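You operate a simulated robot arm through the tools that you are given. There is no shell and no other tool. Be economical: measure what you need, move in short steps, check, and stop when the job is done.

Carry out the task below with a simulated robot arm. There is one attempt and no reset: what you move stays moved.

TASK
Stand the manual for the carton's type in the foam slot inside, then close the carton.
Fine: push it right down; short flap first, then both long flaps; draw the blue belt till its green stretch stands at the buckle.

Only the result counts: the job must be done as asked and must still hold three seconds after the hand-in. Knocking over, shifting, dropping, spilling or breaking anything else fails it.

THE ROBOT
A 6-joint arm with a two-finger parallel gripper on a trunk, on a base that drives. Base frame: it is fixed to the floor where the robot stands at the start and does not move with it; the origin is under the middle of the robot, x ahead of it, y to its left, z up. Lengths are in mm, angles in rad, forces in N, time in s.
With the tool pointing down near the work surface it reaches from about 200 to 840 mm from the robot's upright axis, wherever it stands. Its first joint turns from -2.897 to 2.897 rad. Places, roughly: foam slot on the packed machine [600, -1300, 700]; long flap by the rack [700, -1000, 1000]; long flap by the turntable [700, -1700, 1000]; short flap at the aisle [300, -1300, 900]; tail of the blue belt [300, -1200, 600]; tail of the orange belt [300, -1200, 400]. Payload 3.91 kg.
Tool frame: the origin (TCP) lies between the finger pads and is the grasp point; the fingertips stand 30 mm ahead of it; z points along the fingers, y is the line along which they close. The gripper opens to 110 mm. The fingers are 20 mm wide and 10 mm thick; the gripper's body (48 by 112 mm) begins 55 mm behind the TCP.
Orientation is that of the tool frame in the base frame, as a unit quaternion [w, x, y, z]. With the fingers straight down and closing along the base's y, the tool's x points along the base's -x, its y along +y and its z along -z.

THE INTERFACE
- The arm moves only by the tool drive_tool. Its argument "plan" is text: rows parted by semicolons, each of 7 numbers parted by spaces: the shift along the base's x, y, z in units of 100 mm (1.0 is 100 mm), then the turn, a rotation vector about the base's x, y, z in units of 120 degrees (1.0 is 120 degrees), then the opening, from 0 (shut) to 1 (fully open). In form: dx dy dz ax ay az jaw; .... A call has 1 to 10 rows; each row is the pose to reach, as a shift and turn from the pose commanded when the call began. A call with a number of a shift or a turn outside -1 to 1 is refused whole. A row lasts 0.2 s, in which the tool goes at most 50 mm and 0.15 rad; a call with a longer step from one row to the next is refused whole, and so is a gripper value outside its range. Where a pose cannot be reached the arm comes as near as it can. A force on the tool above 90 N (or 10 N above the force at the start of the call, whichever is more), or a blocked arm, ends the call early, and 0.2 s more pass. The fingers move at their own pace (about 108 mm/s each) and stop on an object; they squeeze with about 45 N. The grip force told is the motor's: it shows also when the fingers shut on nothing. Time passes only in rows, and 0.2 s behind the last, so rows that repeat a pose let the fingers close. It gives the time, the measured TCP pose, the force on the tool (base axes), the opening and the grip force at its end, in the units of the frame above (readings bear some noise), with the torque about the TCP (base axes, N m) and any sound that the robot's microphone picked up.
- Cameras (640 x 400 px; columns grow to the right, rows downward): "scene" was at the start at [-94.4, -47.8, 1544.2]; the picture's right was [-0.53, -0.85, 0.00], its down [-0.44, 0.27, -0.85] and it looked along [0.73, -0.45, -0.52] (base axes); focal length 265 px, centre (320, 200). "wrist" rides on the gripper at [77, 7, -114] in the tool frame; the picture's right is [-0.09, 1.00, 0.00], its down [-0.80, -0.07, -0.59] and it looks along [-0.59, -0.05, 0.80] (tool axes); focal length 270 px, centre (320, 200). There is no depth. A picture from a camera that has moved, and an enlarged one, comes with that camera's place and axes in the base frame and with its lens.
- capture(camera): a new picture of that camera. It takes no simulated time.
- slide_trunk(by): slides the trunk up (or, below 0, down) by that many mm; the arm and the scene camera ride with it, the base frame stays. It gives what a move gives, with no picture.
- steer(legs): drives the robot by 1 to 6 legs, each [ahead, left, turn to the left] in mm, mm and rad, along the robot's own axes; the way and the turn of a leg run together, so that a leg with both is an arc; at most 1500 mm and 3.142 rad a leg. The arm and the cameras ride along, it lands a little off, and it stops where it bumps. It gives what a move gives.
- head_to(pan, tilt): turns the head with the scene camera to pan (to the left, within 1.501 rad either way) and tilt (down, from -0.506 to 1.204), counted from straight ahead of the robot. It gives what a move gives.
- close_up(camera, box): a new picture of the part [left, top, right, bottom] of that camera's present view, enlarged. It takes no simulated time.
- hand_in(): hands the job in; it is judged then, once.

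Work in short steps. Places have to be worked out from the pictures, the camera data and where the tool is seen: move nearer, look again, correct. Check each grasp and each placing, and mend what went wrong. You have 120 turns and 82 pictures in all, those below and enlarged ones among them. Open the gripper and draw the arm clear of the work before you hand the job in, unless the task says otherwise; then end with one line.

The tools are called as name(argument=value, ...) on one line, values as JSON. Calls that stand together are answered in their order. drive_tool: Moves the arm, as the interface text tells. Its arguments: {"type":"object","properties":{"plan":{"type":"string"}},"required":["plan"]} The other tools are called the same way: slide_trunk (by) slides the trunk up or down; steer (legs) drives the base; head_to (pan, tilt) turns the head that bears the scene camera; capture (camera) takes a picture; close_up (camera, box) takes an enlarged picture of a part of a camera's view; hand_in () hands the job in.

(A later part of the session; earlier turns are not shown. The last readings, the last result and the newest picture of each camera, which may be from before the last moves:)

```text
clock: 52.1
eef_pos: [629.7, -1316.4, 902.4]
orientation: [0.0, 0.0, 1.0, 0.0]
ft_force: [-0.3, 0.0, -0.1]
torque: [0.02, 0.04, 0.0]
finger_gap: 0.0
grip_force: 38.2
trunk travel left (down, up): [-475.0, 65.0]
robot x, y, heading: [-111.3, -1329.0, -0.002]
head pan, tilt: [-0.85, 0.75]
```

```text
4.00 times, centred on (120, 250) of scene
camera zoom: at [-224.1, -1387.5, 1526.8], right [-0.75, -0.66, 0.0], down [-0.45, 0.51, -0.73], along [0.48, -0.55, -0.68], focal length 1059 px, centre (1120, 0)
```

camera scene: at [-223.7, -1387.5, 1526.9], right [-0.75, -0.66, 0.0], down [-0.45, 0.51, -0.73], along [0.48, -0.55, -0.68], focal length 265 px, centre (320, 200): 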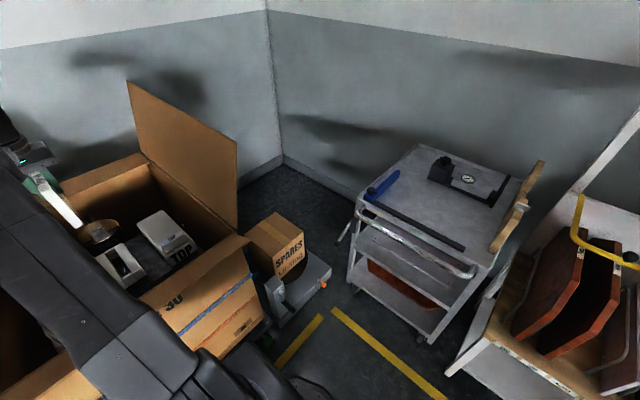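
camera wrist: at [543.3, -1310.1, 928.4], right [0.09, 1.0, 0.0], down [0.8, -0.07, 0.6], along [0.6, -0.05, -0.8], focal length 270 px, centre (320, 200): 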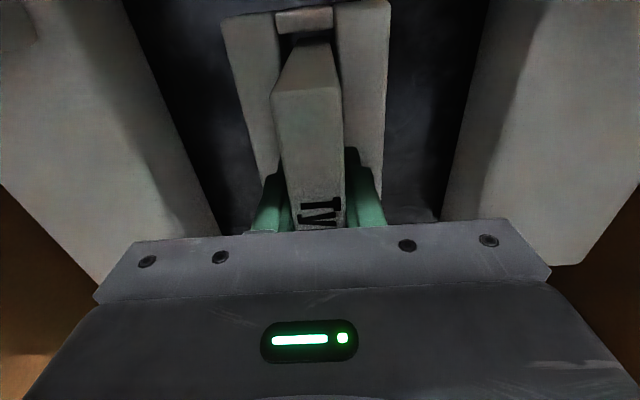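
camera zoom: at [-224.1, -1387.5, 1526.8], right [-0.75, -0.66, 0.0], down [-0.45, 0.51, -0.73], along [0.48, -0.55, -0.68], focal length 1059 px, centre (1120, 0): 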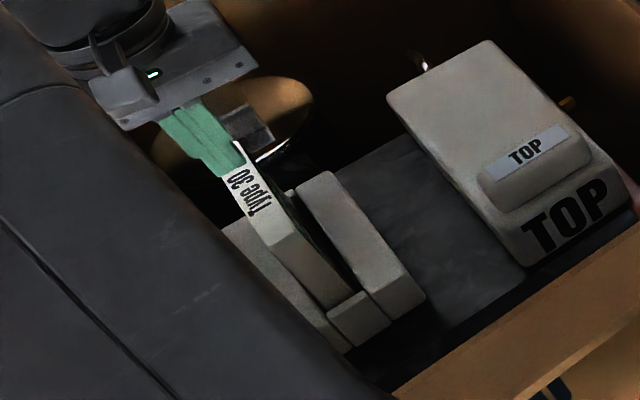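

Fingers are centred over the manual's top edge. I press down in steps watching the force.

drive_tool(plan="0 -0.01 -0.2 0 0 0 0; 0 -0.01 -0.35 0 0 0 0; 0 -0.01 -0.45 0 0 0 0; 0 -0.01 -0.55 0 0 0 0; 0 -0.01 -0.65 0 0 0 0; 0 -0.01 -0.75 0 0 0 0")

close_up(camera="wrist", box=[200, 0, 440, 240])

```text
clock: 53.1
eef_pos: [634.9, -1319.8, 874.6]
orientation: [0.016, -0.001, 1.0, -0.001]
ft_force: [-10.8, 0.4, 40.6]
torque: [-0.02, 0.64, 0.12]
finger_gap: 0.0
grip_force: 38.3
trunk travel left (down, up): [-475.0, 65.0]
robot x, y, heading: [-108.1, -1326.8, -0.002]
head pan, tilt: [-0.85, 0.75]
stopped in row 4: the force on the tool passed its limit at 97 N (the readings are from after the stop); the commanded pose is now the measured one
```

```text
1.67 times, centred on (320, 120) of wrist
camera zoom: at [555.3, -1311.8, 988.0], right [0.09, 1.0, 0.0], down [0.78, -0.07, 0.62], along [0.62, -0.05, -0.78], focal length 450 px, centre (320, 333)
```

zoom: 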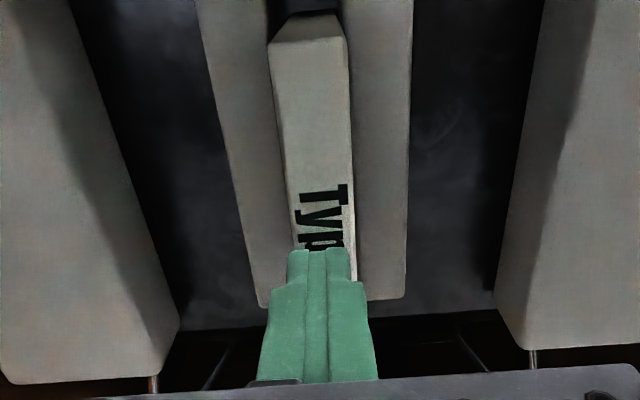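

Contact at TCP 874 (top ≈844); the fast step just spiked the force. I back off slightly, straighten the tilt, and press again with slow small steps.

drive_tool(plan="-0.05 0.02 0.1 0 0.015 0 0; -0.05 0.02 0.1 0 0.015 0 0")

drive_tool(plan="0 0 -0.06 0 0 0 0; 0 0 -0.09 0 0 0 0; 0 0 -0.11 0 0 0 0; 0 0 -0.13 0 0 0 0; 0 0 -0.15 0 0 0 0; 0 0 -0.17 0 0 0 0; 0 0 -0.19 0 0 0 0; 0 0 -0.21 0 0 0 0; 0 0 -0.23 0 0 0 0; 0 0 -0.25 0 0 0 0")

```text
clock: 53.7
eef_pos: [632.5, -1316.8, 875.5]
orientation: [-0.007, 0.0, 1.0, 0.0]
ft_force: [4.4, -2.3, 9.4]
torque: [-0.06, -0.21, -0.02]
finger_gap: 0.1
grip_force: 37.6
trunk travel left (down, up): [-475.0, 65.0]
robot x, y, heading: [-108.5, -1325.3, -0.003]
head pan, tilt: [-0.85, 0.75]
```

```text
clock: 55.3
eef_pos: [635.6, -1317.3, 874.9]
orientation: [0.009, -0.001, 1.0, -0.001]
ft_force: [-8.7, -1.5, 35.6]
torque: [-0.03, 0.56, 0.09]
finger_gap: 0.0
grip_force: 37.6
trunk travel left (down, up): [-475.0, 65.0]
robot x, y, heading: [-103.0, -1326.3, 0.002]
head pan, tilt: [-0.85, 0.75]
stopped in row 8: the force on the tool passed its limit at 92 N (the readings are from after the stop); the commanded pose is now the measured one
```

It doesn't move at 92 N: either bottomed or blocked. I rise and back off to inspect the manual and the slot ends.

drive_tool(plan="0 0 0.4 0 0 0 0.2; -0.3 0 0.8 0 0 0 0.2; -0.7 0 1 0 0 0 0.2; -1 0 1 0 0 0 0.2")

drive_tool(plan="-0.3 0 0.3 0 0 0 0.2; -0.7 0 0.5 0 0 0 0.2; -1 0 0.5 0 0 0 0.2")

close_up(camera="wrist", box=[200, 60, 440, 230])

close_up(camera="scene", box=[60, 200, 180, 300])

```text
clock: 56.3
eef_pos: [540.0, -1317.9, 966.9]
orientation: [0.003, 0.0, 1.0, 0.0]
ft_force: [-0.9, 0.3, -0.6]
torque: [-0.03, -0.01, 0.01]
finger_gap: 22.1
grip_force: 0.0
trunk travel left (down, up): [-475.0, 65.0]
robot x, y, heading: [-106.8, -1323.1, -0.001]
head pan, tilt: [-0.85, 0.75]
```

```text
clock: 57.1
eef_pos: [437.8, -1317.7, 1017.5]
orientation: [0.002, 0.0, 1.0, -0.001]
ft_force: [0.2, 0.8, 0.5]
torque: [-0.03, 0.02, 0.01]
finger_gap: 22.0
grip_force: 0.0
trunk travel left (down, up): [-475.0, 65.0]
robot x, y, heading: [-105.8, -1322.6, -0.003]
head pan, tilt: [-0.85, 0.75]
```

```text
2.35 times, centred on (320, 145) of wrist
camera zoom: at [361.7, -1310.9, 1132.0], right [0.09, 1.0, 0.0], down [0.8, -0.07, 0.6], along [0.6, -0.05, -0.8], focal length 636 px, centre (320, 329)
```

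zoom: 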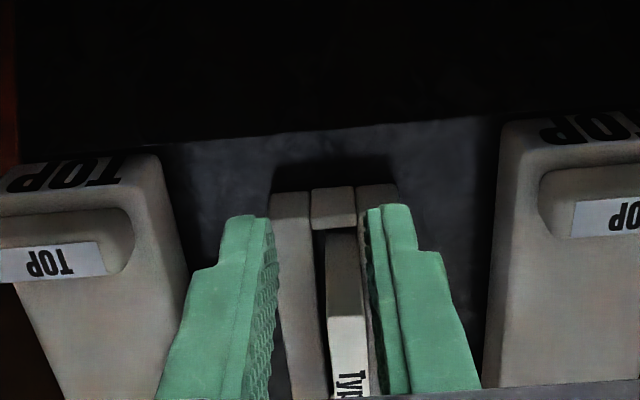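

```text
4.00 times, centred on (120, 250) of scene
camera zoom: at [-225.0, -1387.6, 1526.7], right [-0.75, -0.66, 0.0], down [-0.45, 0.51, -0.73], along [0.48, -0.55, -0.68], focal length 1059 px, centre (1120, 0)
```

zoom: 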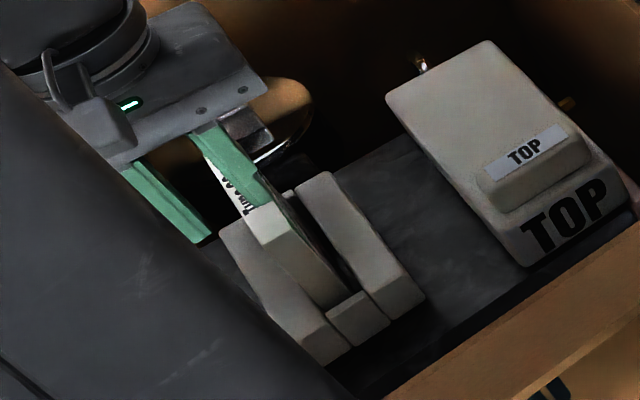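

I enlarge the frame more to judge how deep the manual is in.

close_up(camera="scene", box=[108, 238, 172, 298])

close_up(camera="wrist", box=[270, 100, 390, 220])

```text
6.67 times, centred on (140, 268) of scene
camera zoom: at [-225.0, -1387.6, 1526.7], right [-0.75, -0.66, 0.0], down [-0.45, 0.51, -0.73], along [0.48, -0.55, -0.68], focal length 1765 px, centre (1520, -253)
```

zoom: 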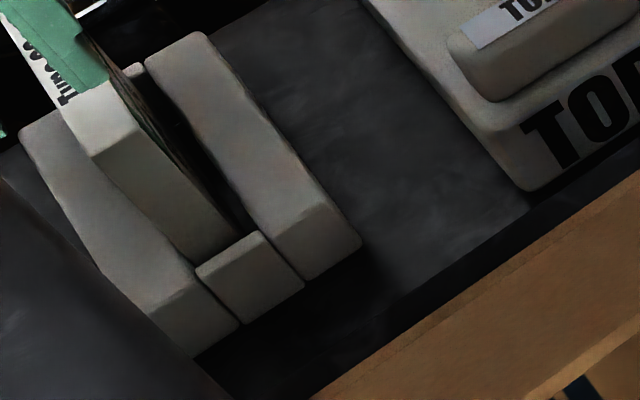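

```text
3.33 times, centred on (330, 160) of wrist
camera zoom: at [361.7, -1310.9, 1132.0], right [0.09, 1.0, 0.0], down [0.8, -0.07, 0.6], along [0.6, -0.05, -0.8], focal length 901 px, centre (287, 333)
```

zoom: 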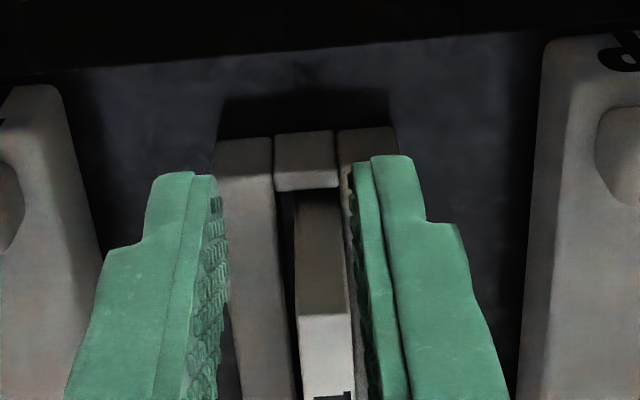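

The near view shows the manual lies against the +y bar (about 3.5 mm off centre) and near the front bridge; it may be resting on an inner lip rather than seated. I re-grip it near the top, then centre it and feel downward.

drive_tool(plan="0.4 0 0 0 0 0 0.45; 0.8 0 0 0 0 0 0.45; 1 0 0 0 0 0 0.45")

drive_tool(plan="0.4 0 -0.3 0 0 0 0.45; 0.8 0.015 -0.6 0 0 0 0.45; 0.9 0.015 -1 0 0 0 0.45")

drive_tool(plan="0 0 -0.4 0 0 0 0.45; 0 0 -0.8 0 0 0 0.45; 0 0 -1 0 0 0 0.45")

close_up(camera="wrist", box=[200, 0, 440, 240])

```text
clock: 57.9
eef_pos: [539.8, -1315.3, 1018.1]
orientation: [0.003, -0.001, 1.0, -0.001]
ft_force: [-0.1, -0.1, -0.8]
torque: [0.03, 0.02, -0.02]
finger_gap: 49.3
grip_force: 0.1
trunk travel left (down, up): [-475.0, 65.0]
robot x, y, heading: [-111.6, -1324.5, -0.001]
head pan, tilt: [-0.85, 0.75]
```

```text
clock: 58.7
eef_pos: [625.6, -1312.7, 918.0]
orientation: [0.001, -0.001, 1.0, -0.001]
ft_force: [-0.9, -0.3, 0.3]
torque: [-0.01, -0.03, -0.01]
finger_gap: 49.2
grip_force: 0.0
trunk travel left (down, up): [-475.0, 65.0]
robot x, y, heading: [-110.0, -1323.6, 0.002]
head pan, tilt: [-0.85, 0.75]
```

```text
clock: 59.5
eef_pos: [624.7, -1313.4, 819.0]
orientation: [0.002, -0.001, 1.0, 0.0]
ft_force: [0.2, 0.9, -0.4]
torque: [-0.02, -0.03, -0.02]
finger_gap: 49.8
grip_force: 0.1
trunk travel left (down, up): [-475.0, 65.0]
robot x, y, heading: [-106.1, -1325.8, 0.003]
head pan, tilt: [-0.85, 0.75]
```

```text
1.67 times, centred on (320, 120) of wrist
camera zoom: at [549.2, -1306.8, 933.6], right [0.09, 1.0, 0.0], down [0.8, -0.07, 0.6], along [0.6, -0.05, -0.8], focal length 450 px, centre (320, 333)
```

zoom: 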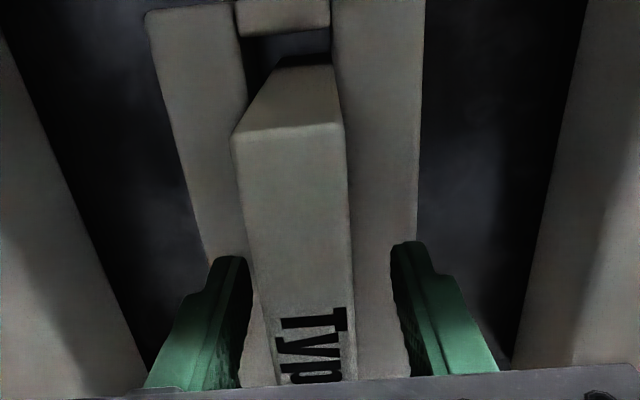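

The manual sits at y≈−1315, hard against the +y bar; slot centre ≈ −1320. I close on it, lift 12 mm, centre it and go down feeling the force.

drive_tool(plan="0 -0.02 -0.03 0 0 0 0.45; 0 -0.02 -0.03 0 0 0 0; 0 -0.02 -0.03 0 0 0 0; 0 -0.02 -0.03 0 0 0 0; 0 -0.04 0.1 0 0 0 0; 0.03 -0.065 0.1 0 0 0 0; 0.03 -0.065 0 0 0 0 0; 0.03 -0.065 -0.06 0 0 0 0; 0.03 -0.065 -0.12 0 0 0 0")

close_up(camera="wrist", box=[200, 0, 440, 240])

```text
clock: 61.5
eef_pos: [629.1, -1320.7, 812.3]
orientation: [0.008, -0.002, 1.0, -0.001]
ft_force: [-14.5, 1.7, 38.5]
torque: [0.63, 0.63, 0.66]
finger_gap: 21.1
grip_force: 42.6
trunk travel left (down, up): [-475.0, 65.0]
robot x, y, heading: [-110.4, -1323.3, -0.002]
head pan, tilt: [-0.85, 0.75]
```

```text
1.67 times, centred on (320, 120) of wrist
camera zoom: at [551.7, -1315.0, 926.7], right [0.09, 1.0, 0.0], down [0.79, -0.07, 0.61], along [0.6, -0.05, -0.79], focal length 450 px, centre (320, 333)
```

zoom: 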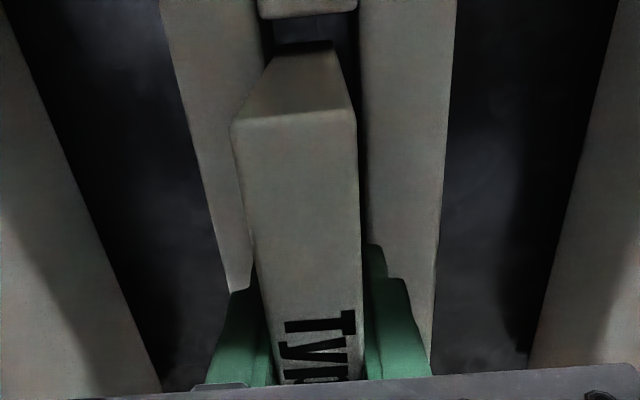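

It stops at the same depth even when centred. I lift the manual clear to look into the slot and to gauge its depth.

drive_tool(plan="0 0 0.3 0 0 0 0; 0 0 0.6 0 0 0 0; 0 0 1 0 0 0 0")

drive_tool(plan="0 0 0.4 0 0 0 0; 0 0 0.8 0 0 0 0; 0 0 1 0 0 0 0")

close_up(camera="scene", box=[92, 232, 172, 292])

close_up(camera="scene", box=[20, 150, 180, 270])

```text
clock: 62.3
eef_pos: [627.7, -1321.2, 906.5]
orientation: [0.003, -0.001, 1.0, -0.001]
ft_force: [-1.4, 0.5, -2.7]
torque: [0.01, 0.01, 0.01]
finger_gap: 21.9
grip_force: 44.6
trunk travel left (down, up): [-475.0, 65.0]
robot x, y, heading: [-109.3, -1322.6, -0.001]
head pan, tilt: [-0.85, 0.75]
```

```text
clock: 63.1
eef_pos: [630.4, -1321.3, 1007.7]
orientation: [0.003, 0.0, 1.0, -0.001]
ft_force: [0.0, -0.5, -2.0]
torque: [0.01, -0.01, 0.01]
finger_gap: 22.0
grip_force: 45.0
trunk travel left (down, up): [-475.0, 65.0]
robot x, y, heading: [-107.2, -1322.9, -0.0]
head pan, tilt: [-0.85, 0.75]
```

```text
6.67 times, centred on (132, 262) of scene
camera zoom: at [-224.3, -1387.6, 1526.7], right [-0.75, -0.66, 0.0], down [-0.45, 0.51, -0.73], along [0.48, -0.55, -0.68], focal length 1765 px, centre (1573, -213)
```

zoom: 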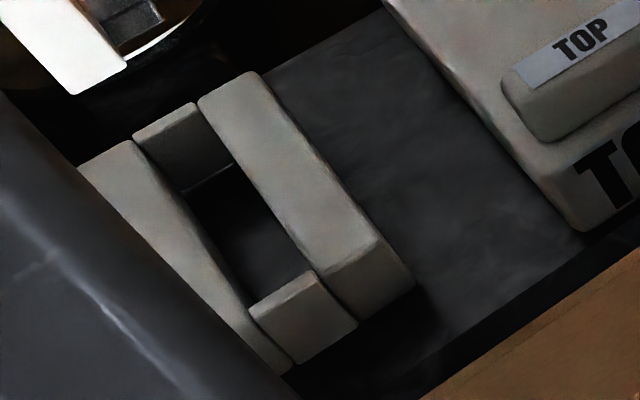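

```text
3.33 times, centred on (100, 210) of scene
camera zoom: at [-224.3, -1387.6, 1526.7], right [-0.75, -0.66, 0.0], down [-0.45, 0.51, -0.73], along [0.48, -0.55, -0.68], focal length 883 px, centre (1053, 167)
```

zoom: 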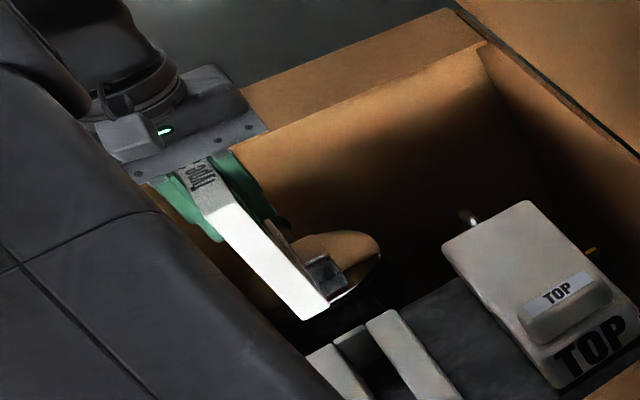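

The slot floor is visible: a plain foam floor ~40 mm below the bar tops, so the manual had been fully down. I lower it again, centred, and press it home.

drive_tool(plan="0 0.01 -0.4 0 0 0 0; 0 0.01 -0.8 0 0 0 0; 0 0.01 -1 0 0 0 0")

drive_tool(plan="0 0 -0.3 0 0 0 0; 0 0 -0.6 0 0 0 0; 0 0 -0.8 0 0 0 0; 0 0 -0.9 0 0 0 0; 0 0 -0.97 0 0 0 0; 0 0 -1 0 0 0 0")

drive_tool(plan="0 0 0.03 0 0 0 0.4; 0 0 0.03 0 0 0 0.4; 0 0 0.4 0 0 0 0.4; 0 0 0.7 0 0 0 0.4; 0 0 0.9 0 0 0 0.4")

drive_tool(plan="0 0 0 0 0 0 0; 0.03 0 0 0 0 0 0; 0.03 0 -0.1 0 0 0 0; 0.03 0 -0.2 0 0 0 0; 0.03 0 -0.25 0 0 0 0; 0.03 0 -0.3 0 0 0 0; 0.03 0 -0.33 0 0 0 0; 0.03 0 -0.36 0 0 0 0; 0.03 0 -0.38 0 0 0 0; 0.03 0 -0.4 0 0 0 0")

close_up(camera="wrist", box=[200, 0, 440, 240])

```text
clock: 63.9
eef_pos: [629.6, -1320.3, 905.7]
orientation: [0.003, -0.001, 1.0, -0.001]
ft_force: [0.9, -0.6, -2.8]
torque: [0.01, 0.0, 0.0]
finger_gap: 21.6
grip_force: 45.5
trunk travel left (down, up): [-475.0, 65.0]
robot x, y, heading: [-109.3, -1325.1, -0.002]
head pan, tilt: [-0.85, 0.75]
```

```text
clock: 65.3
eef_pos: [628.6, -1321.1, 813.2]
orientation: [0.006, -0.002, 1.0, -0.001]
ft_force: [-13.5, 0.9, 31.6]
torque: [0.14, -0.52, 0.11]
finger_gap: 21.8
grip_force: 44.7
trunk travel left (down, up): [-475.0, 65.0]
robot x, y, heading: [-107.6, -1324.1, 0.001]
head pan, tilt: [-0.85, 0.75]
```

```text
clock: 66.5
eef_pos: [627.7, -1319.5, 898.0]
orientation: [0.003, -0.001, 1.0, -0.001]
ft_force: [0.6, -0.8, 0.0]
torque: [0.02, 0.0, -0.03]
finger_gap: 43.7
grip_force: 0.1
trunk travel left (down, up): [-475.0, 65.0]
robot x, y, heading: [-111.0, -1321.3, 0.001]
head pan, tilt: [-0.85, 0.75]
```

```text
clock: 68.7
eef_pos: [635.0, -1319.0, 874.9]
orientation: [0.017, -0.001, 1.0, 0.0]
ft_force: [-17.3, 0.5, 40.6]
torque: [0.09, 0.91, 0.0]
finger_gap: 0.0
grip_force: 37.6
trunk travel left (down, up): [-475.0, 65.0]
robot x, y, heading: [-107.4, -1324.7, 0.003]
head pan, tilt: [-0.85, 0.75]
stopped in row 10: the force on the tool passed its limit at 91 N (the readings are from after the stop); the commanded pose is now the measured one
```

```text
1.67 times, centred on (320, 120) of wrist
camera zoom: at [555.4, -1312.7, 988.0], right [0.08, 1.0, 0.0], down [0.78, -0.07, 0.62], along [0.62, -0.05, -0.78], focal length 450 px, centre (320, 333)
```

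zoom: 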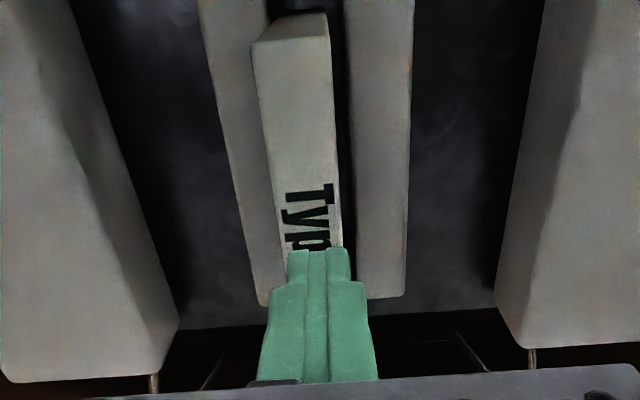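

The manual is standing fully down. Now I draw the arm up and back towards the aisle, to work the short flap from outside (its hinge ≈ x 352, z 865; outer edge ≈ x 253, z 905).

drive_tool(plan="0 0 0.4 0 -0.01 0 0; 0 0 0.8 0 -0.016 0 0; -0.3 0 1 0 -0.016 0 0; -0.7 0 1 0 -0.016 0 0; -1 0 1 0 -0.016 0 0")

drive_tool(plan="-0.3 0.05 0.3 0 0 0 0; -0.65 0.1 0.6 0 0 0 0; -1 0.1 1 0 0 0 0")

drive_tool(plan="-0.4 0 0 0 0 0 0; -0.8 0 0 0 0 0 0; -1 0 0 0 0 0 0")

drive_tool(plan="-0.4 0 0 0 0 0 0; -0.8 0 0 0 0 0 0; -1 0 0 0 0 0 0")

capture(camera="wrist")

```text
clock: 69.9
eef_pos: [537.7, -1321.1, 967.1]
orientation: [0.03, -0.001, 1.0, 0.0]
ft_force: [0.4, 0.6, 0.2]
torque: [0.0, 0.04, -0.01]
finger_gap: 0.1
grip_force: 37.6
trunk travel left (down, up): [-475.0, 65.0]
robot x, y, heading: [-108.1, -1327.1, -0.005]
head pan, tilt: [-0.85, 0.75]
```

```text
refused: row 3 steps farther than a row can; nothing moved
```

```text
clock: 70.7
eef_pos: [440.5, -1319.1, 967.4]
orientation: [0.03, -0.001, 1.0, 0.0]
ft_force: [-0.1, -0.4, 0.1]
torque: [0.03, 0.0, 0.02]
finger_gap: 0.0
grip_force: 37.9
trunk travel left (down, up): [-475.0, 65.0]
robot x, y, heading: [-108.3, -1321.8, 0.001]
head pan, tilt: [-0.85, 0.75]
```

```text
clock: 71.5
eef_pos: [340.1, -1321.5, 967.4]
orientation: [0.03, -0.001, 1.0, 0.0]
ft_force: [-0.3, -0.3, -0.8]
torque: [0.0, 0.0, -0.02]
finger_gap: 0.2
grip_force: 37.3
trunk travel left (down, up): [-475.0, 65.0]
robot x, y, heading: [-108.2, -1326.9, 0.001]
head pan, tilt: [-0.85, 0.75]
```

```text
34 pictures are left
camera wrist: at [257.6, -1315.2, 1078.9], right [0.09, 1.0, 0.01], down [0.76, -0.07, 0.64], along [0.64, -0.05, -0.77], focal length 270 px, centre (320, 200)
```

wrist: 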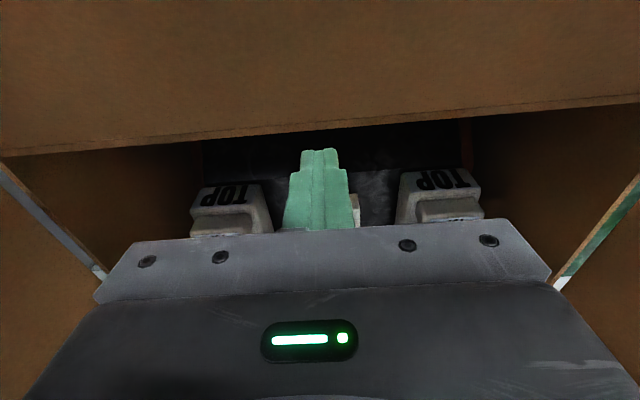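

The hinge line checks at x≈357, z≈865. I continue back beyond the flap's outer edge, straightening the tool.

drive_tool(plan="-0.35 0.05 0.2 0 0.015 0 0; -0.7 0.1 0.3 0 0.028 0 0; -1 0.12 0.3 0 0.028 0 0")

drive_tool(plan="-0.3 0 0 0 0 0 0; -0.55 0 0 0 0 0 0")

capture(camera="wrist")

capture(camera="scene")

```text
clock: 72.3
eef_pos: [240.7, -1306.9, 996.4]
orientation: [0.0, -0.001, 1.0, 0.0]
ft_force: [-0.7, 0.0, -0.6]
torque: [-0.03, -0.02, -0.01]
finger_gap: 0.0
grip_force: 37.8
trunk travel left (down, up): [-475.0, 65.0]
robot x, y, heading: [-109.4, -1323.8, 0.001]
head pan, tilt: [-0.85, 0.75]
```

```text
clock: 72.9
eef_pos: [182.7, -1308.7, 998.9]
orientation: [0.0, -0.001, 1.0, 0.001]
ft_force: [-0.4, 0.7, 0.5]
torque: [-0.03, -0.01, 0.02]
finger_gap: 0.2
grip_force: 37.6
trunk travel left (down, up): [-475.0, 65.0]
robot x, y, heading: [-107.6, -1326.5, -0.001]
head pan, tilt: [-0.85, 0.75]
```

```text
33 pictures are left
camera wrist: at [107.1, -1302.1, 1113.5], right [0.09, 1.0, 0.0], down [0.8, -0.07, 0.59], along [0.59, -0.05, -0.8], focal length 270 px, centre (320, 200)
```

wrist: 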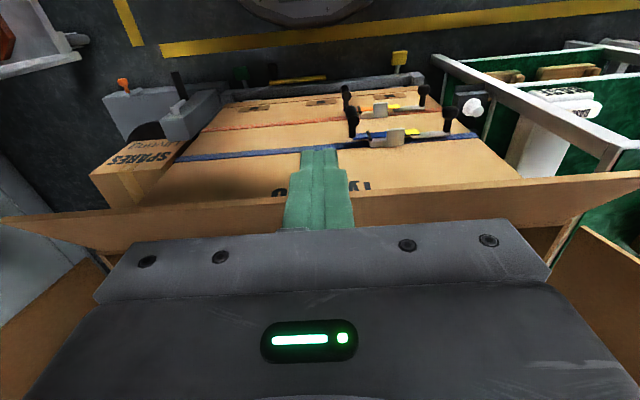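

```text
32 pictures are left
camera scene: at [-225.5, -1387.7, 1526.7], right [-0.75, -0.66, 0.0], down [-0.45, 0.51, -0.73], along [0.48, -0.55, -0.68], focal length 265 px, centre (320, 200)
```

scene: 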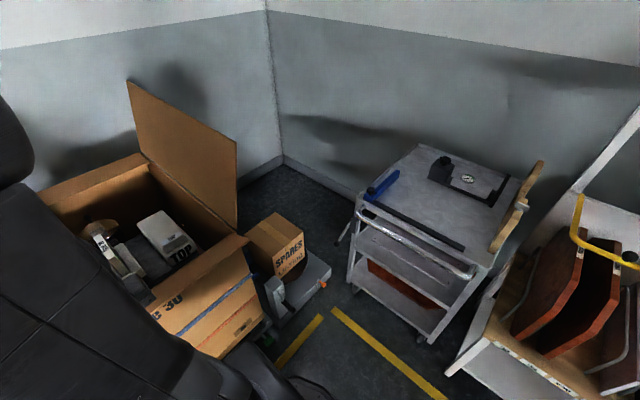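

The outer edge resolves to about (251, 918). I lower the shut fingers just outside it, then sweep in and up.

drive_tool(plan="0 0 -0.4 0 0 0 0; 0 0 -0.8 0 0 0 0")

drive_tool(plan="0.3 0 0 0 0 0 0; 0.5 0 0 0 0 0 0; 0.65 0 0.05 0 0 0 0; 0.8 0 0.12 0 0 0 0; 0.9 0 0.2 0 0 0 0; 1 0 0.3 0 0 0 0")

drive_tool(plan="0.15 0 0.08 0 0 0 0; 0.3 0 0.15 0 0 0 0; 0.5 0 0.2 0 0 0 0; 0.7 0 0.2 0 0 0 0; 0.9 0 0.2 0 0 0 0; 1 0 0.2 0 0 0 0")

capture(camera="wrist")

```text
clock: 73.5
eef_pos: [185.0, -1305.5, 919.6]
orientation: [0.0, -0.001, 1.0, 0.001]
ft_force: [-0.1, -0.5, -0.3]
torque: [0.0, 0.02, 0.02]
finger_gap: 0.0
grip_force: 38.0
trunk travel left (down, up): [-475.0, 65.0]
robot x, y, heading: [-107.4, -1322.3, -0.0]
head pan, tilt: [-0.85, 0.75]
```

```text
clock: 74.5
eef_pos: [240.0, -1307.8, 929.0]
orientation: [-0.016, 0.0, 1.0, -0.002]
ft_force: [-43.0, 9.9, 27.6]
torque: [-0.17, -0.2, 0.25]
finger_gap: 0.0
grip_force: 38.1
trunk travel left (down, up): [-475.0, 65.0]
robot x, y, heading: [-111.0, -1323.8, 0.001]
head pan, tilt: [-0.85, 0.75]
stopped in row 4: the force on the tool passed its limit at 100 N (the readings are from after the stop); the commanded pose is now the measured one
```

```text
clock: 74.9
eef_pos: [245.1, -1307.3, 933.6]
orientation: [-0.023, 0.0, 1.0, -0.004]
ft_force: [-41.9, 9.1, 30.0]
torque: [-0.17, -0.25, 0.28]
finger_gap: 0.0
grip_force: 37.5
trunk travel left (down, up): [-475.0, 65.0]
robot x, y, heading: [-113.5, -1323.5, 0.008]
head pan, tilt: [-0.85, 0.75]
stopped in row 1: the force on the tool passed its limit at 99 N (the readings are from after the stop); the commanded pose is now the measured one
```

```text
31 pictures are left
camera wrist: at [173.9, -1299.6, 1052.8], right [0.09, 1.0, -0.01], down [0.83, -0.06, 0.56], along [0.55, -0.06, -0.83], focal length 270 px, centre (320, 200)
```

wrist: 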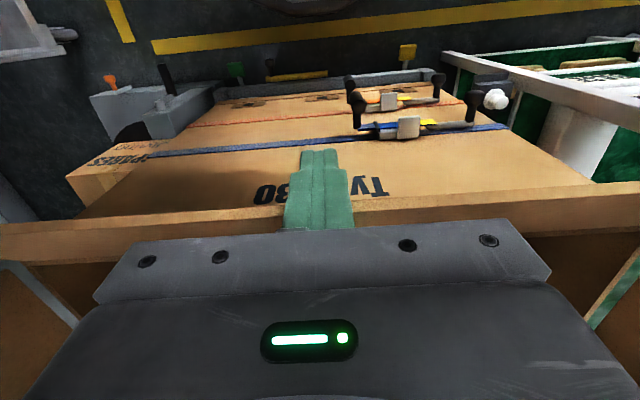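

Pushing the edge straight at the hinge only jams (no movement). I'll lift from underneath instead with a horizontal tool: retreat, back the robot off, then pitch the tool forward.

drive_tool(plan="-0.3 0 0 0 0.02 0 0; -0.7 0 0 0 0.02 0 0")

steer(legs=[[-250, 0, 0]])

drive_tool(plan="0 0 0 0 -0.07 0 0; 0 0 0 0 -0.14 0 0; 0 0 0 0 -0.21 0 0; 0 0 0 0 -0.28 0 0; 0 0 0 0 -0.35 0 0; 0 0 0 0 -0.42 0 0; 0 0 0 0 -0.49 0 0; 0 0 0 0 -0.56 0 0; 0 0 0 0 -0.63 0 0; 0 0 0 0 -0.7 0 0")

drive_tool(plan="0 0 -0.2 0 -0.03 0 0; 0 0 -0.4 0 -0.03 0 0; 0 0 -0.5 0 -0.03 0 0")

capture(camera="scene")

```text
clock: 75.5
eef_pos: [186.2, -1309.9, 932.6]
orientation: [-0.039, -0.001, 0.999, -0.003]
ft_force: [0.1, 0.0, -0.4]
torque: [0.0, 0.01, 0.02]
finger_gap: 0.0
grip_force: 37.9
trunk travel left (down, up): [-475.0, 65.0]
robot x, y, heading: [-111.6, -1323.3, 0.005]
head pan, tilt: [-0.85, 0.75]
```

```text
clock: 77.3
eef_pos: [-68.9, -1311.4, 932.5]
orientation: [-0.039, 0.001, 0.999, -0.002]
ft_force: [-0.1, -0.2, 0.6]
torque: [-0.03, -0.03, 0.01]
finger_gap: 0.0
grip_force: 37.5
trunk travel left (down, up): [-475.0, 65.0]
robot x, y, heading: [-363.0, -1322.1, -0.005]
head pan, tilt: [-0.85, 0.75]
```

```text
clock: 78.8
eef_pos: [-9.2, -1252.1, 927.5]
orientation: [0.46, 0.028, 0.885, 0.06]
ft_force: [-0.6, -0.9, -0.1]
torque: [0.03, 0.02, 0.02]
finger_gap: 0.1
grip_force: 37.3
out of reach, approached as far as the arm can: row 2, 3, 4, 6, 7
trunk travel left (down, up): [-475.0, 65.0]
robot x, y, heading: [-366.6, -1327.6, 0.003]
head pan, tilt: [-0.85, 0.75]
stopped in row 7: the arm was blocked; the commanded pose is now the measured one
```

```text
clock: 79.6
eef_pos: [-9.4, -1254.0, 876.2]
orientation: [0.487, 0.025, 0.871, 0.06]
ft_force: [0.4, 0.8, -0.2]
torque: [0.02, -0.01, -0.01]
finger_gap: 0.0
grip_force: 37.8
trunk travel left (down, up): [-475.0, 65.0]
robot x, y, heading: [-361.1, -1323.7, -0.002]
head pan, tilt: [-0.85, 0.75]
```

```text
30 pictures are left
camera scene: at [-480.7, -1386.6, 1526.8], right [-0.75, -0.66, 0.0], down [-0.45, 0.51, -0.73], along [0.48, -0.55, -0.68], focal length 265 px, centre (320, 200)
```

scene: 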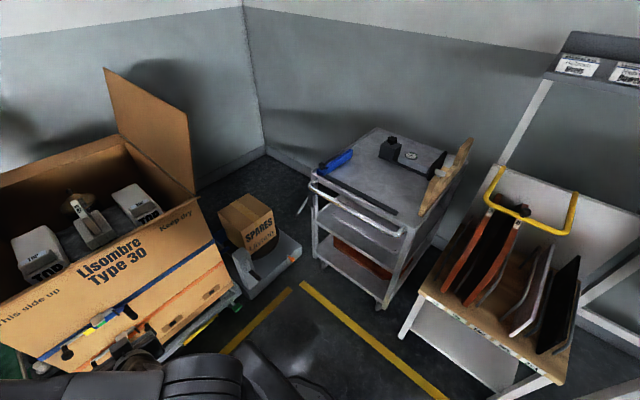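

The arm was cramped near the trunk (pitch now 58°, small roll error). I move the tool forward and finish the pitch to horizontal with the roll corrected.

drive_tool(plan="0.35 -0.2 0 0 0 0 0; 0.7 -0.4 0 0 0 0 0; 1 -0.55 0 0 0 0 0")

drive_tool(plan="0.1 0 0 -0.015 -0.06 0 0; 0.2 0 0 -0.03 -0.12 0 0; 0.3 0 0 -0.045 -0.18 0 0; 0.4 0 0 -0.062 -0.24 0 0; 0.5 0 0 -0.062 -0.267 0 0; 0.5 0 0 -0.062 -0.267 0 0")

```text
clock: 80.4
eef_pos: [91.9, -1308.4, 877.0]
orientation: [0.486, 0.024, 0.871, 0.059]
ft_force: [-0.5, -0.7, -1.0]
torque: [0.02, 0.01, 0.02]
finger_gap: 0.0
grip_force: 37.3
trunk travel left (down, up): [-475.0, 65.0]
robot x, y, heading: [-364.9, -1322.5, 0.0]
head pan, tilt: [-0.85, 0.75]
```

```text
clock: 81.8
eef_pos: [139.6, -1307.4, 877.9]
orientation: [0.709, -0.023, 0.705, 0.009]
ft_force: [-0.6, -0.4, 0.1]
torque: [-0.03, -0.03, -0.03]
finger_gap: 0.0
grip_force: 37.8
trunk travel left (down, up): [-475.0, 65.0]
robot x, y, heading: [-367.1, -1322.4, -0.003]
head pan, tilt: [-0.85, 0.75]
```

The tool is horizontal. I slide it under the flap (tip to x≈285, z≈872) and lift.

drive_tool(plan="0.4 0 -0.06 0 0 0 0; 0.8 0 -0.06 0 0 0 0; 1 0 -0.06 0 0 0 0")

drive_tool(plan="0.12 0 0 0 0 0 0; 0.14 0 0.15 0 0 0 0; 0.16 0 0.3 0 0 0 0; 0.2 0 0.5 0 0 0 0; 0.25 0 0.7 0 0 0 0")

capture(camera="scene")

```text
clock: 82.6
eef_pos: [238.6, -1307.2, 870.4]
orientation: [0.709, -0.024, 0.705, 0.008]
ft_force: [0.4, -0.3, 0.3]
torque: [-0.01, 0.01, 0.02]
finger_gap: 0.2
grip_force: 37.7
trunk travel left (down, up): [-475.0, 65.0]
robot x, y, heading: [-363.2, -1322.7, -0.002]
head pan, tilt: [-0.85, 0.75]
```

```text
clock: 83.8
eef_pos: [267.0, -1307.3, 941.5]
orientation: [0.709, -0.024, 0.705, 0.008]
ft_force: [0.6, -1.2, 0.3]
torque: [0.03, 0.04, -0.01]
finger_gap: 0.0
grip_force: 37.5
trunk travel left (down, up): [-475.0, 65.0]
robot x, y, heading: [-363.1, -1325.4, -0.003]
head pan, tilt: [-0.85, 0.75]
```

```text
29 pictures are left
camera scene: at [-480.9, -1386.6, 1526.7], right [-0.75, -0.66, 0.0], down [-0.45, 0.51, -0.73], along [0.48, -0.55, -0.68], focal length 265 px, centre (320, 200)
```

scene: 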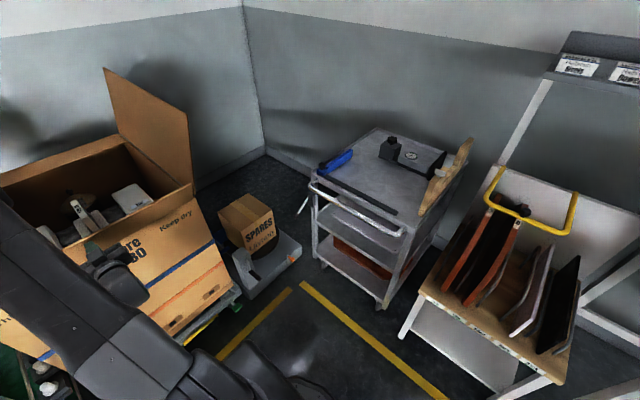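

The flap lifts freely with the finger. I continue up, over the hinge and inward, then press down.

drive_tool(plan="0.15 0 0.15 0 0 0 0; 0.35 0 0.25 0 0 0 0; 0.6 0 0.25 0 0 0 0; 0.85 0 0.22 0 0 0 0; 1 0 0.18 0 0 0 0")

drive_tool(plan="0.2 0 -0.1 0 0 0 0; 0.4 0 -0.25 0 0 0 0; 0.48 0 -0.45 0 0 0 0; 0.48 0 -0.58 0 0 0 0")

capture(camera="scene")

```text
clock: 85.0
eef_pos: [367.1, -1308.1, 958.3]
orientation: [0.709, -0.024, 0.705, 0.007]
ft_force: [-0.1, -0.7, 0.9]
torque: [0.0, -0.02, 0.01]
finger_gap: 0.0
grip_force: 37.7
trunk travel left (down, up): [-475.0, 65.0]
robot x, y, heading: [-366.4, -1322.6, 0.0]
head pan, tilt: [-0.85, 0.75]
```

```text
clock: 86.0
eef_pos: [413.1, -1306.7, 901.5]
orientation: [0.709, -0.024, 0.705, 0.009]
ft_force: [-0.2, -0.4, -0.3]
torque: [-0.03, -0.02, -0.01]
finger_gap: 0.0
grip_force: 38.1
trunk travel left (down, up): [-475.0, 65.0]
robot x, y, heading: [-368.0, -1325.6, 0.0]
head pan, tilt: [-0.85, 0.75]
```

```text
28 pictures are left
camera scene: at [-480.4, -1386.5, 1526.8], right [-0.75, -0.66, 0.0], down [-0.45, 0.51, -0.73], along [0.48, -0.55, -0.68], focal length 265 px, centre (320, 200)
```

scene: 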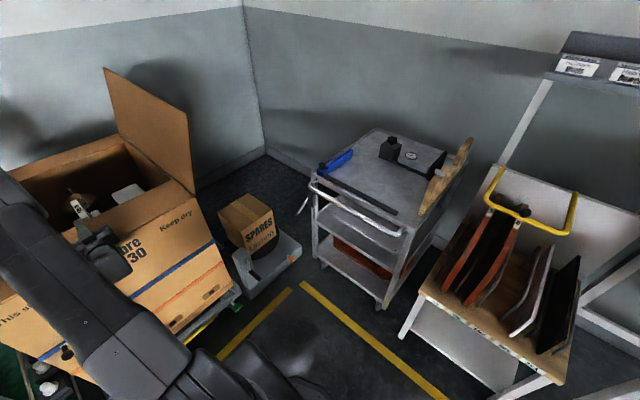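

The flap seems folded inward; I enlarge to check its angle.

close_up(camera="scene", box=[60, 150, 220, 270])

```text
3.33 times, centred on (140, 210) of scene
camera zoom: at [-480.4, -1386.5, 1526.8], right [-0.75, -0.66, 0.0], down [-0.45, 0.51, -0.73], along [0.48, -0.55, -0.68], focal length 883 px, centre (920, 167)
```

zoom: 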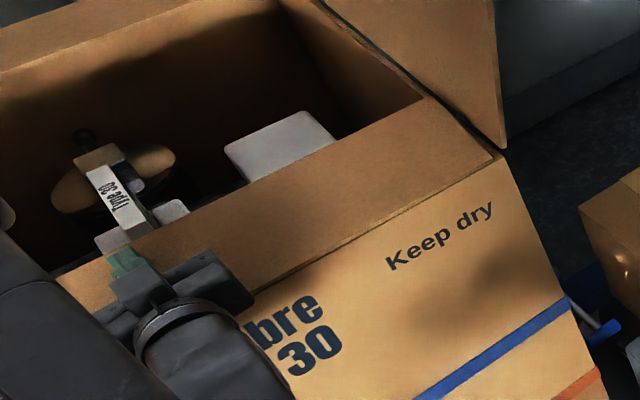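

The short flap lies nearly flat. I nudge it down slightly more, then withdraw the tool upward and back.

drive_tool(plan="0 0 -0.04 0 0 0 0; 0 0 -0.08 0 0 0 0; 0 0 0.2 0 0 0 0; 0 0 0.5 0 0 0 0; -0.4 0 0.8 0 0 0 0; -0.8 0 1 0 0 0 0; -1 0 1 0 0 0 0")

drive_tool(plan="-0.2 0 0.3 0 0.065 0 0; -0.4 0 0.6 0 0.13 0 0; -0.6 0 0.9 0 0.195 0 0; -0.6 0 1 0 0.26 0 0; -0.6 0 1 0 0.325 0 0; -0.6 0 1 0 0.39 0 0; -0.6 0 1 0 0.455 0 0; -0.6 0 1 0 0.52 0 0; -0.6 0 1 0 0.585 0 0; -0.6 0 1 0 0.65 0 0")

drive_tool(plan="0 0 0.3 0 0.05 0 0; 0 0 0.6 0 0.1 0 0; 0 0 1 0 0.1 0 0")

```text
clock: 87.6
eef_pos: [311.3, -1305.4, 999.7]
orientation: [0.709, -0.023, 0.705, 0.008]
ft_force: [-0.7, 0.2, 0.6]
torque: [0.0, 0.01, 0.0]
finger_gap: 0.0
grip_force: 37.8
trunk travel left (down, up): [-475.0, 65.0]
robot x, y, heading: [-364.1, -1323.5, -0.001]
head pan, tilt: [-0.85, 0.75]
```

```text
clock: 89.8
eef_pos: [253.1, -1305.3, 1100.7]
orientation: [0.106, -0.013, 0.994, 0.022]
ft_force: [-0.5, 0.2, 0.1]
torque: [0.01, -0.01, 0.02]
finger_gap: 0.2
grip_force: 37.7
out of reach, approached as far as the arm can: row 4, 5
trunk travel left (down, up): [-475.0, 65.0]
robot x, y, heading: [-364.3, -1320.8, -0.004]
head pan, tilt: [-0.85, 0.75]
```

```text
clock: 90.6
eef_pos: [252.5, -1306.0, 1202.4]
orientation: [0.003, -0.011, 1.0, 0.023]
ft_force: [0.5, 0.1, 0.7]
torque: [0.0, 0.05, -0.03]
finger_gap: 0.0
grip_force: 37.5
trunk travel left (down, up): [-475.0, 65.0]
robot x, y, heading: [-366.7, -1323.6, 0.002]
head pan, tilt: [-0.85, 0.75]
```

Now for the long flap by the turntable (hinge y≈−1615, top edge ≈ y −1706, z 1154). I strafe, put the tool outside the flap line, then drive ahead.

steer(legs=[[0, -300, 0]])

drive_tool(plan="0 -0.4 0 0 0 0 0; 0 -0.8 0 0 0 0 0; 0 -1 0 0 0 0 0")

drive_tool(plan="0 -0.4 0 0 0 0 0; 0 -0.75 0 0 0 0 0")

steer(legs=[[230, 0, 0]])

capture(camera="wrist")

```text
clock: 92.7
eef_pos: [250.9, -1602.9, 1201.9]
orientation: [0.002, -0.008, 1.0, 0.023]
ft_force: [-0.1, -0.1, 0.1]
torque: [-0.01, 0.01, -0.01]
finger_gap: 0.0
grip_force: 37.4
trunk travel left (down, up): [-475.0, 65.0]
robot x, y, heading: [-366.7, -1614.3, -0.007]
head pan, tilt: [-0.85, 0.75]
```

```text
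clock: 93.5
eef_pos: [250.3, -1702.4, 1203.0]
orientation: [0.003, -0.009, 1.0, 0.023]
ft_force: [-1.1, 0.8, -0.1]
torque: [0.0, 0.01, 0.01]
finger_gap: 0.0
grip_force: 38.3
trunk travel left (down, up): [-475.0, 65.0]
robot x, y, heading: [-367.0, -1618.3, -0.004]
head pan, tilt: [-0.85, 0.75]
```

```text
clock: 94.0
eef_pos: [251.4, -1778.0, 1199.5]
orientation: [0.002, -0.01, 1.0, 0.023]
ft_force: [-0.4, -0.7, -0.1]
torque: [0.01, -0.01, 0.01]
finger_gap: 0.1
grip_force: 37.2
trunk travel left (down, up): [-475.0, 65.0]
robot x, y, heading: [-362.8, -1617.7, -0.009]
head pan, tilt: [-0.85, 0.75]
```

```text
clock: 95.8
eef_pos: [482.4, -1778.9, 1199.6]
orientation: [0.002, -0.008, 1.0, 0.023]
ft_force: [0.8, 0.7, -0.2]
torque: [-0.01, 0.03, 0.0]
finger_gap: 0.0
grip_force: 37.5
trunk travel left (down, up): [-475.0, 65.0]
robot x, y, heading: [-133.3, -1613.1, -0.01]
head pan, tilt: [-0.85, 0.75]
```

```text
26 pictures are left
camera wrist: at [406.8, -1779.6, 1314.7], right [0.07, 1.0, 0.05], down [0.8, -0.09, 0.59], along [0.6, -0.01, -0.8], focal length 270 px, centre (320, 200)
```

wrist: 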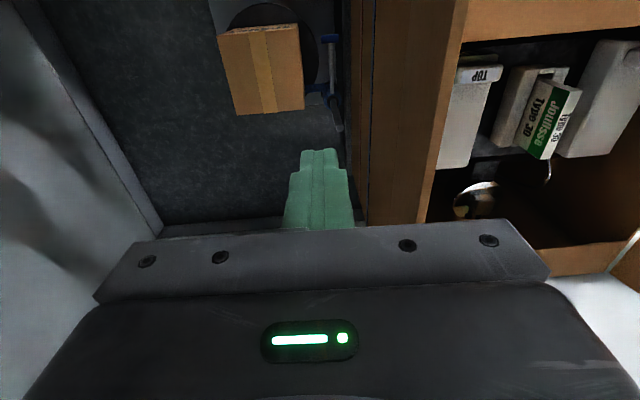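

The tool stands outside the flap (its top edge ≈ y −1745). I lower to TCP z≈1130 and sweep inward.

drive_tool(plan="0 0 -0.35 0 0 0 0; 0 0 -0.68 0 0 0 0; 0 0.25 -0.68 0 0 0 0; 0 0.5 -0.68 0 0 0 0; 0 0.75 -0.66 0 0 0 0; 0 1 -0.63 0 0 0 0")

drive_tool(plan="0 0.25 0.03 0 0 0 0; 0 0.5 0.04 0 0 0 0; 0 0.75 0.02 0 0 0 0; 0 1 -0.02 0 0 0 0")

capture(camera="wrist")

```text
clock: 97.2
eef_pos: [482.1, -1680.9, 1139.2]
orientation: [0.004, -0.008, 1.0, 0.023]
ft_force: [-0.3, -0.4, 0.1]
torque: [-0.01, -0.01, -0.01]
finger_gap: 0.1
grip_force: 37.6
trunk travel left (down, up): [-475.0, 65.0]
robot x, y, heading: [-132.4, -1617.3, -0.013]
head pan, tilt: [-0.85, 0.75]
```

```text
clock: 98.2
eef_pos: [483.5, -1581.0, 1134.2]
orientation: [0.003, -0.008, 1.0, 0.022]
ft_force: [0.0, 0.9, 0.5]
torque: [0.03, -0.02, 0.01]
finger_gap: 0.0
grip_force: 38.0
trunk travel left (down, up): [-475.0, 65.0]
robot x, y, heading: [-134.2, -1620.5, -0.009]
head pan, tilt: [-0.85, 0.75]
```

```text
25 pictures are left
camera wrist: at [407.7, -1580.0, 1249.7], right [0.07, 1.0, 0.05], down [0.8, -0.09, 0.6], along [0.6, -0.01, -0.8], focal length 270 px, centre (320, 200)
```

wrist: 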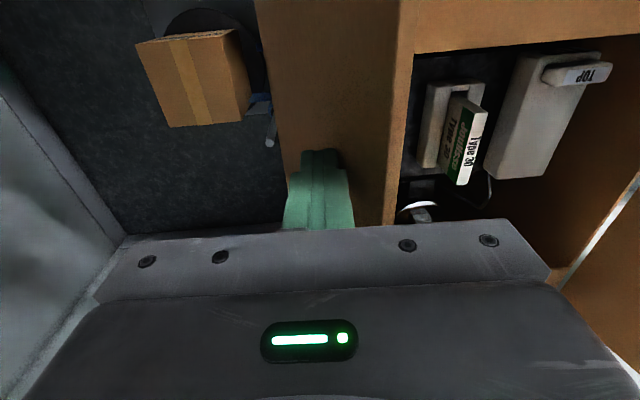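

The flap is past vertical and leaning in. I follow its arc over and down.

drive_tool(plan="0 0.3 -0.08 0 0 0 0; 0 0.55 -0.2 0 0 0 0; 0 0.8 -0.35 0 0 0 0; 0 1 -0.55 0 0 0 0")

drive_tool(plan="0 0.25 -0.15 0 0 0 0; 0 0.45 -0.35 0 0 0 0; 0 0.65 -0.6 0 0 0 0; 0 0.8 -0.85 0 0 0 0; 0 0.85 -1 0 0 0 0")

drive_tool(plan="0 0 -0.2 0 0 0 0; 0 0 -0.4 0 0 0 0; 0 0 -0.55 0 0 0 0; 0 0 -0.7 0 0 0 0; 0 0 -0.76 0 0 0 0")

capture(camera="wrist")

```text
clock: 99.2
eef_pos: [483.6, -1480.3, 1080.5]
orientation: [0.002, -0.008, 1.0, 0.023]
ft_force: [0.3, -0.5, 0.5]
torque: [-0.01, 0.01, -0.01]
finger_gap: 0.0
grip_force: 37.7
trunk travel left (down, up): [-475.0, 65.0]
robot x, y, heading: [-134.7, -1620.2, -0.01]
head pan, tilt: [-0.85, 0.75]
```

```text
clock: 100.4
eef_pos: [483.1, -1395.3, 980.0]
orientation: [0.002, -0.008, 1.0, 0.023]
ft_force: [0.0, -0.2, -0.2]
torque: [-0.05, -0.01, -0.02]
finger_gap: 0.0
grip_force: 37.2
trunk travel left (down, up): [-475.0, 65.0]
robot x, y, heading: [-133.8, -1619.1, -0.011]
head pan, tilt: [-0.85, 0.75]
```

```text
clock: 101.6
eef_pos: [480.6, -1394.7, 905.2]
orientation: [0.005, -0.008, 1.0, 0.023]
ft_force: [2.6, -2.2, 16.8]
torque: [-0.17, -0.04, 0.02]
finger_gap: 0.1
grip_force: 37.9
trunk travel left (down, up): [-475.0, 65.0]
robot x, y, heading: [-135.7, -1616.8, -0.007]
head pan, tilt: [-0.85, 0.75]
```

```text
24 pictures are left
camera wrist: at [404.2, -1395.1, 1021.8], right [0.07, 1.0, 0.05], down [0.8, -0.09, 0.6], along [0.6, -0.01, -0.8], focal length 270 px, centre (320, 200)
```

wrist: 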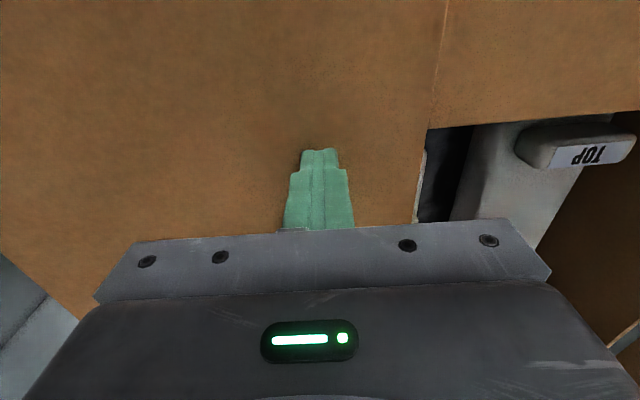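

The turntable flap lies flat (17 N under the tip). I raise, back off, strafe to the rack side and come in outside the other long flap.

drive_tool(plan="0 0 0.45 0 0 0 0; 0 0 0.9 0 0 0 0; 0 0 1 0 0 0 0")

drive_tool(plan="0 0 0.45 0 0 0 0; 0 0 0.9 0 0 0 0; 0 0 1 0 0 0 0")

drive_tool(plan="0 0 0.45 0 0 0 0; 0 0 0.9 0 0 0 0; 0 0 1 0 0 0 0")

steer(legs=[[-230, 0, 0.008], [0, 620, 0]])

capture(camera="wrist")

```text
clock: 102.4
eef_pos: [479.6, -1394.0, 1004.4]
orientation: [0.003, -0.008, 1.0, 0.023]
ft_force: [0.1, -0.5, 0.3]
torque: [0.0, 0.05, 0.01]
finger_gap: 0.0
grip_force: 38.2
trunk travel left (down, up): [-475.0, 65.0]
robot x, y, heading: [-133.1, -1615.2, -0.009]
head pan, tilt: [-0.85, 0.75]
```

```text
clock: 103.2
eef_pos: [480.7, -1396.5, 1104.0]
orientation: [0.002, -0.008, 1.0, 0.023]
ft_force: [-0.6, 0.1, 0.3]
torque: [0.0, -0.01, -0.04]
finger_gap: 0.0
grip_force: 37.9
trunk travel left (down, up): [-475.0, 65.0]
robot x, y, heading: [-135.2, -1622.9, -0.007]
head pan, tilt: [-0.85, 0.75]
```

```text
clock: 104.0
eef_pos: [483.8, -1395.9, 1204.5]
orientation: [0.003, -0.007, 1.0, 0.023]
ft_force: [0.1, -0.1, -0.7]
torque: [-0.02, 0.0, -0.02]
finger_gap: 0.0
grip_force: 37.6
trunk travel left (down, up): [-475.0, 65.0]
robot x, y, heading: [-138.9, -1621.3, -0.007]
head pan, tilt: [-0.85, 0.75]
```

```text
clock: 108.7
eef_pos: [254.9, -796.0, 1205.0]
orientation: [0.002, -0.006, 1.0, 0.023]
ft_force: [-0.1, 0.6, 0.0]
torque: [-0.01, 0.02, 0.0]
finger_gap: 0.2
grip_force: 38.2
trunk travel left (down, up): [-475.0, 65.0]
robot x, y, heading: [-367.4, -1013.4, -0.012]
head pan, tilt: [-0.85, 0.75]
```

```text
23 pictures are left
camera wrist: at [178.1, -795.4, 1319.5], right [0.08, 1.0, 0.05], down [0.8, -0.09, 0.6], along [0.6, -0.01, -0.8], focal length 270 px, centre (320, 200)
```

wrist: 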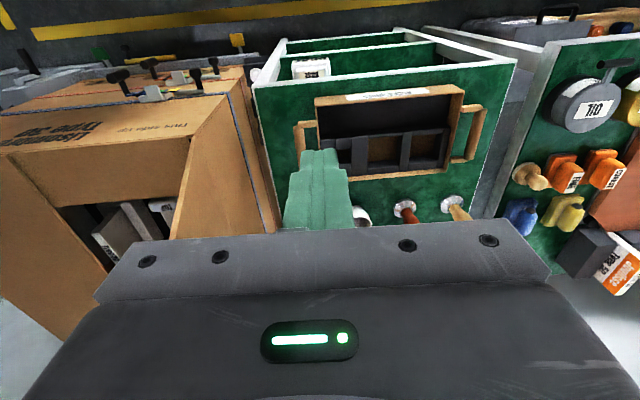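

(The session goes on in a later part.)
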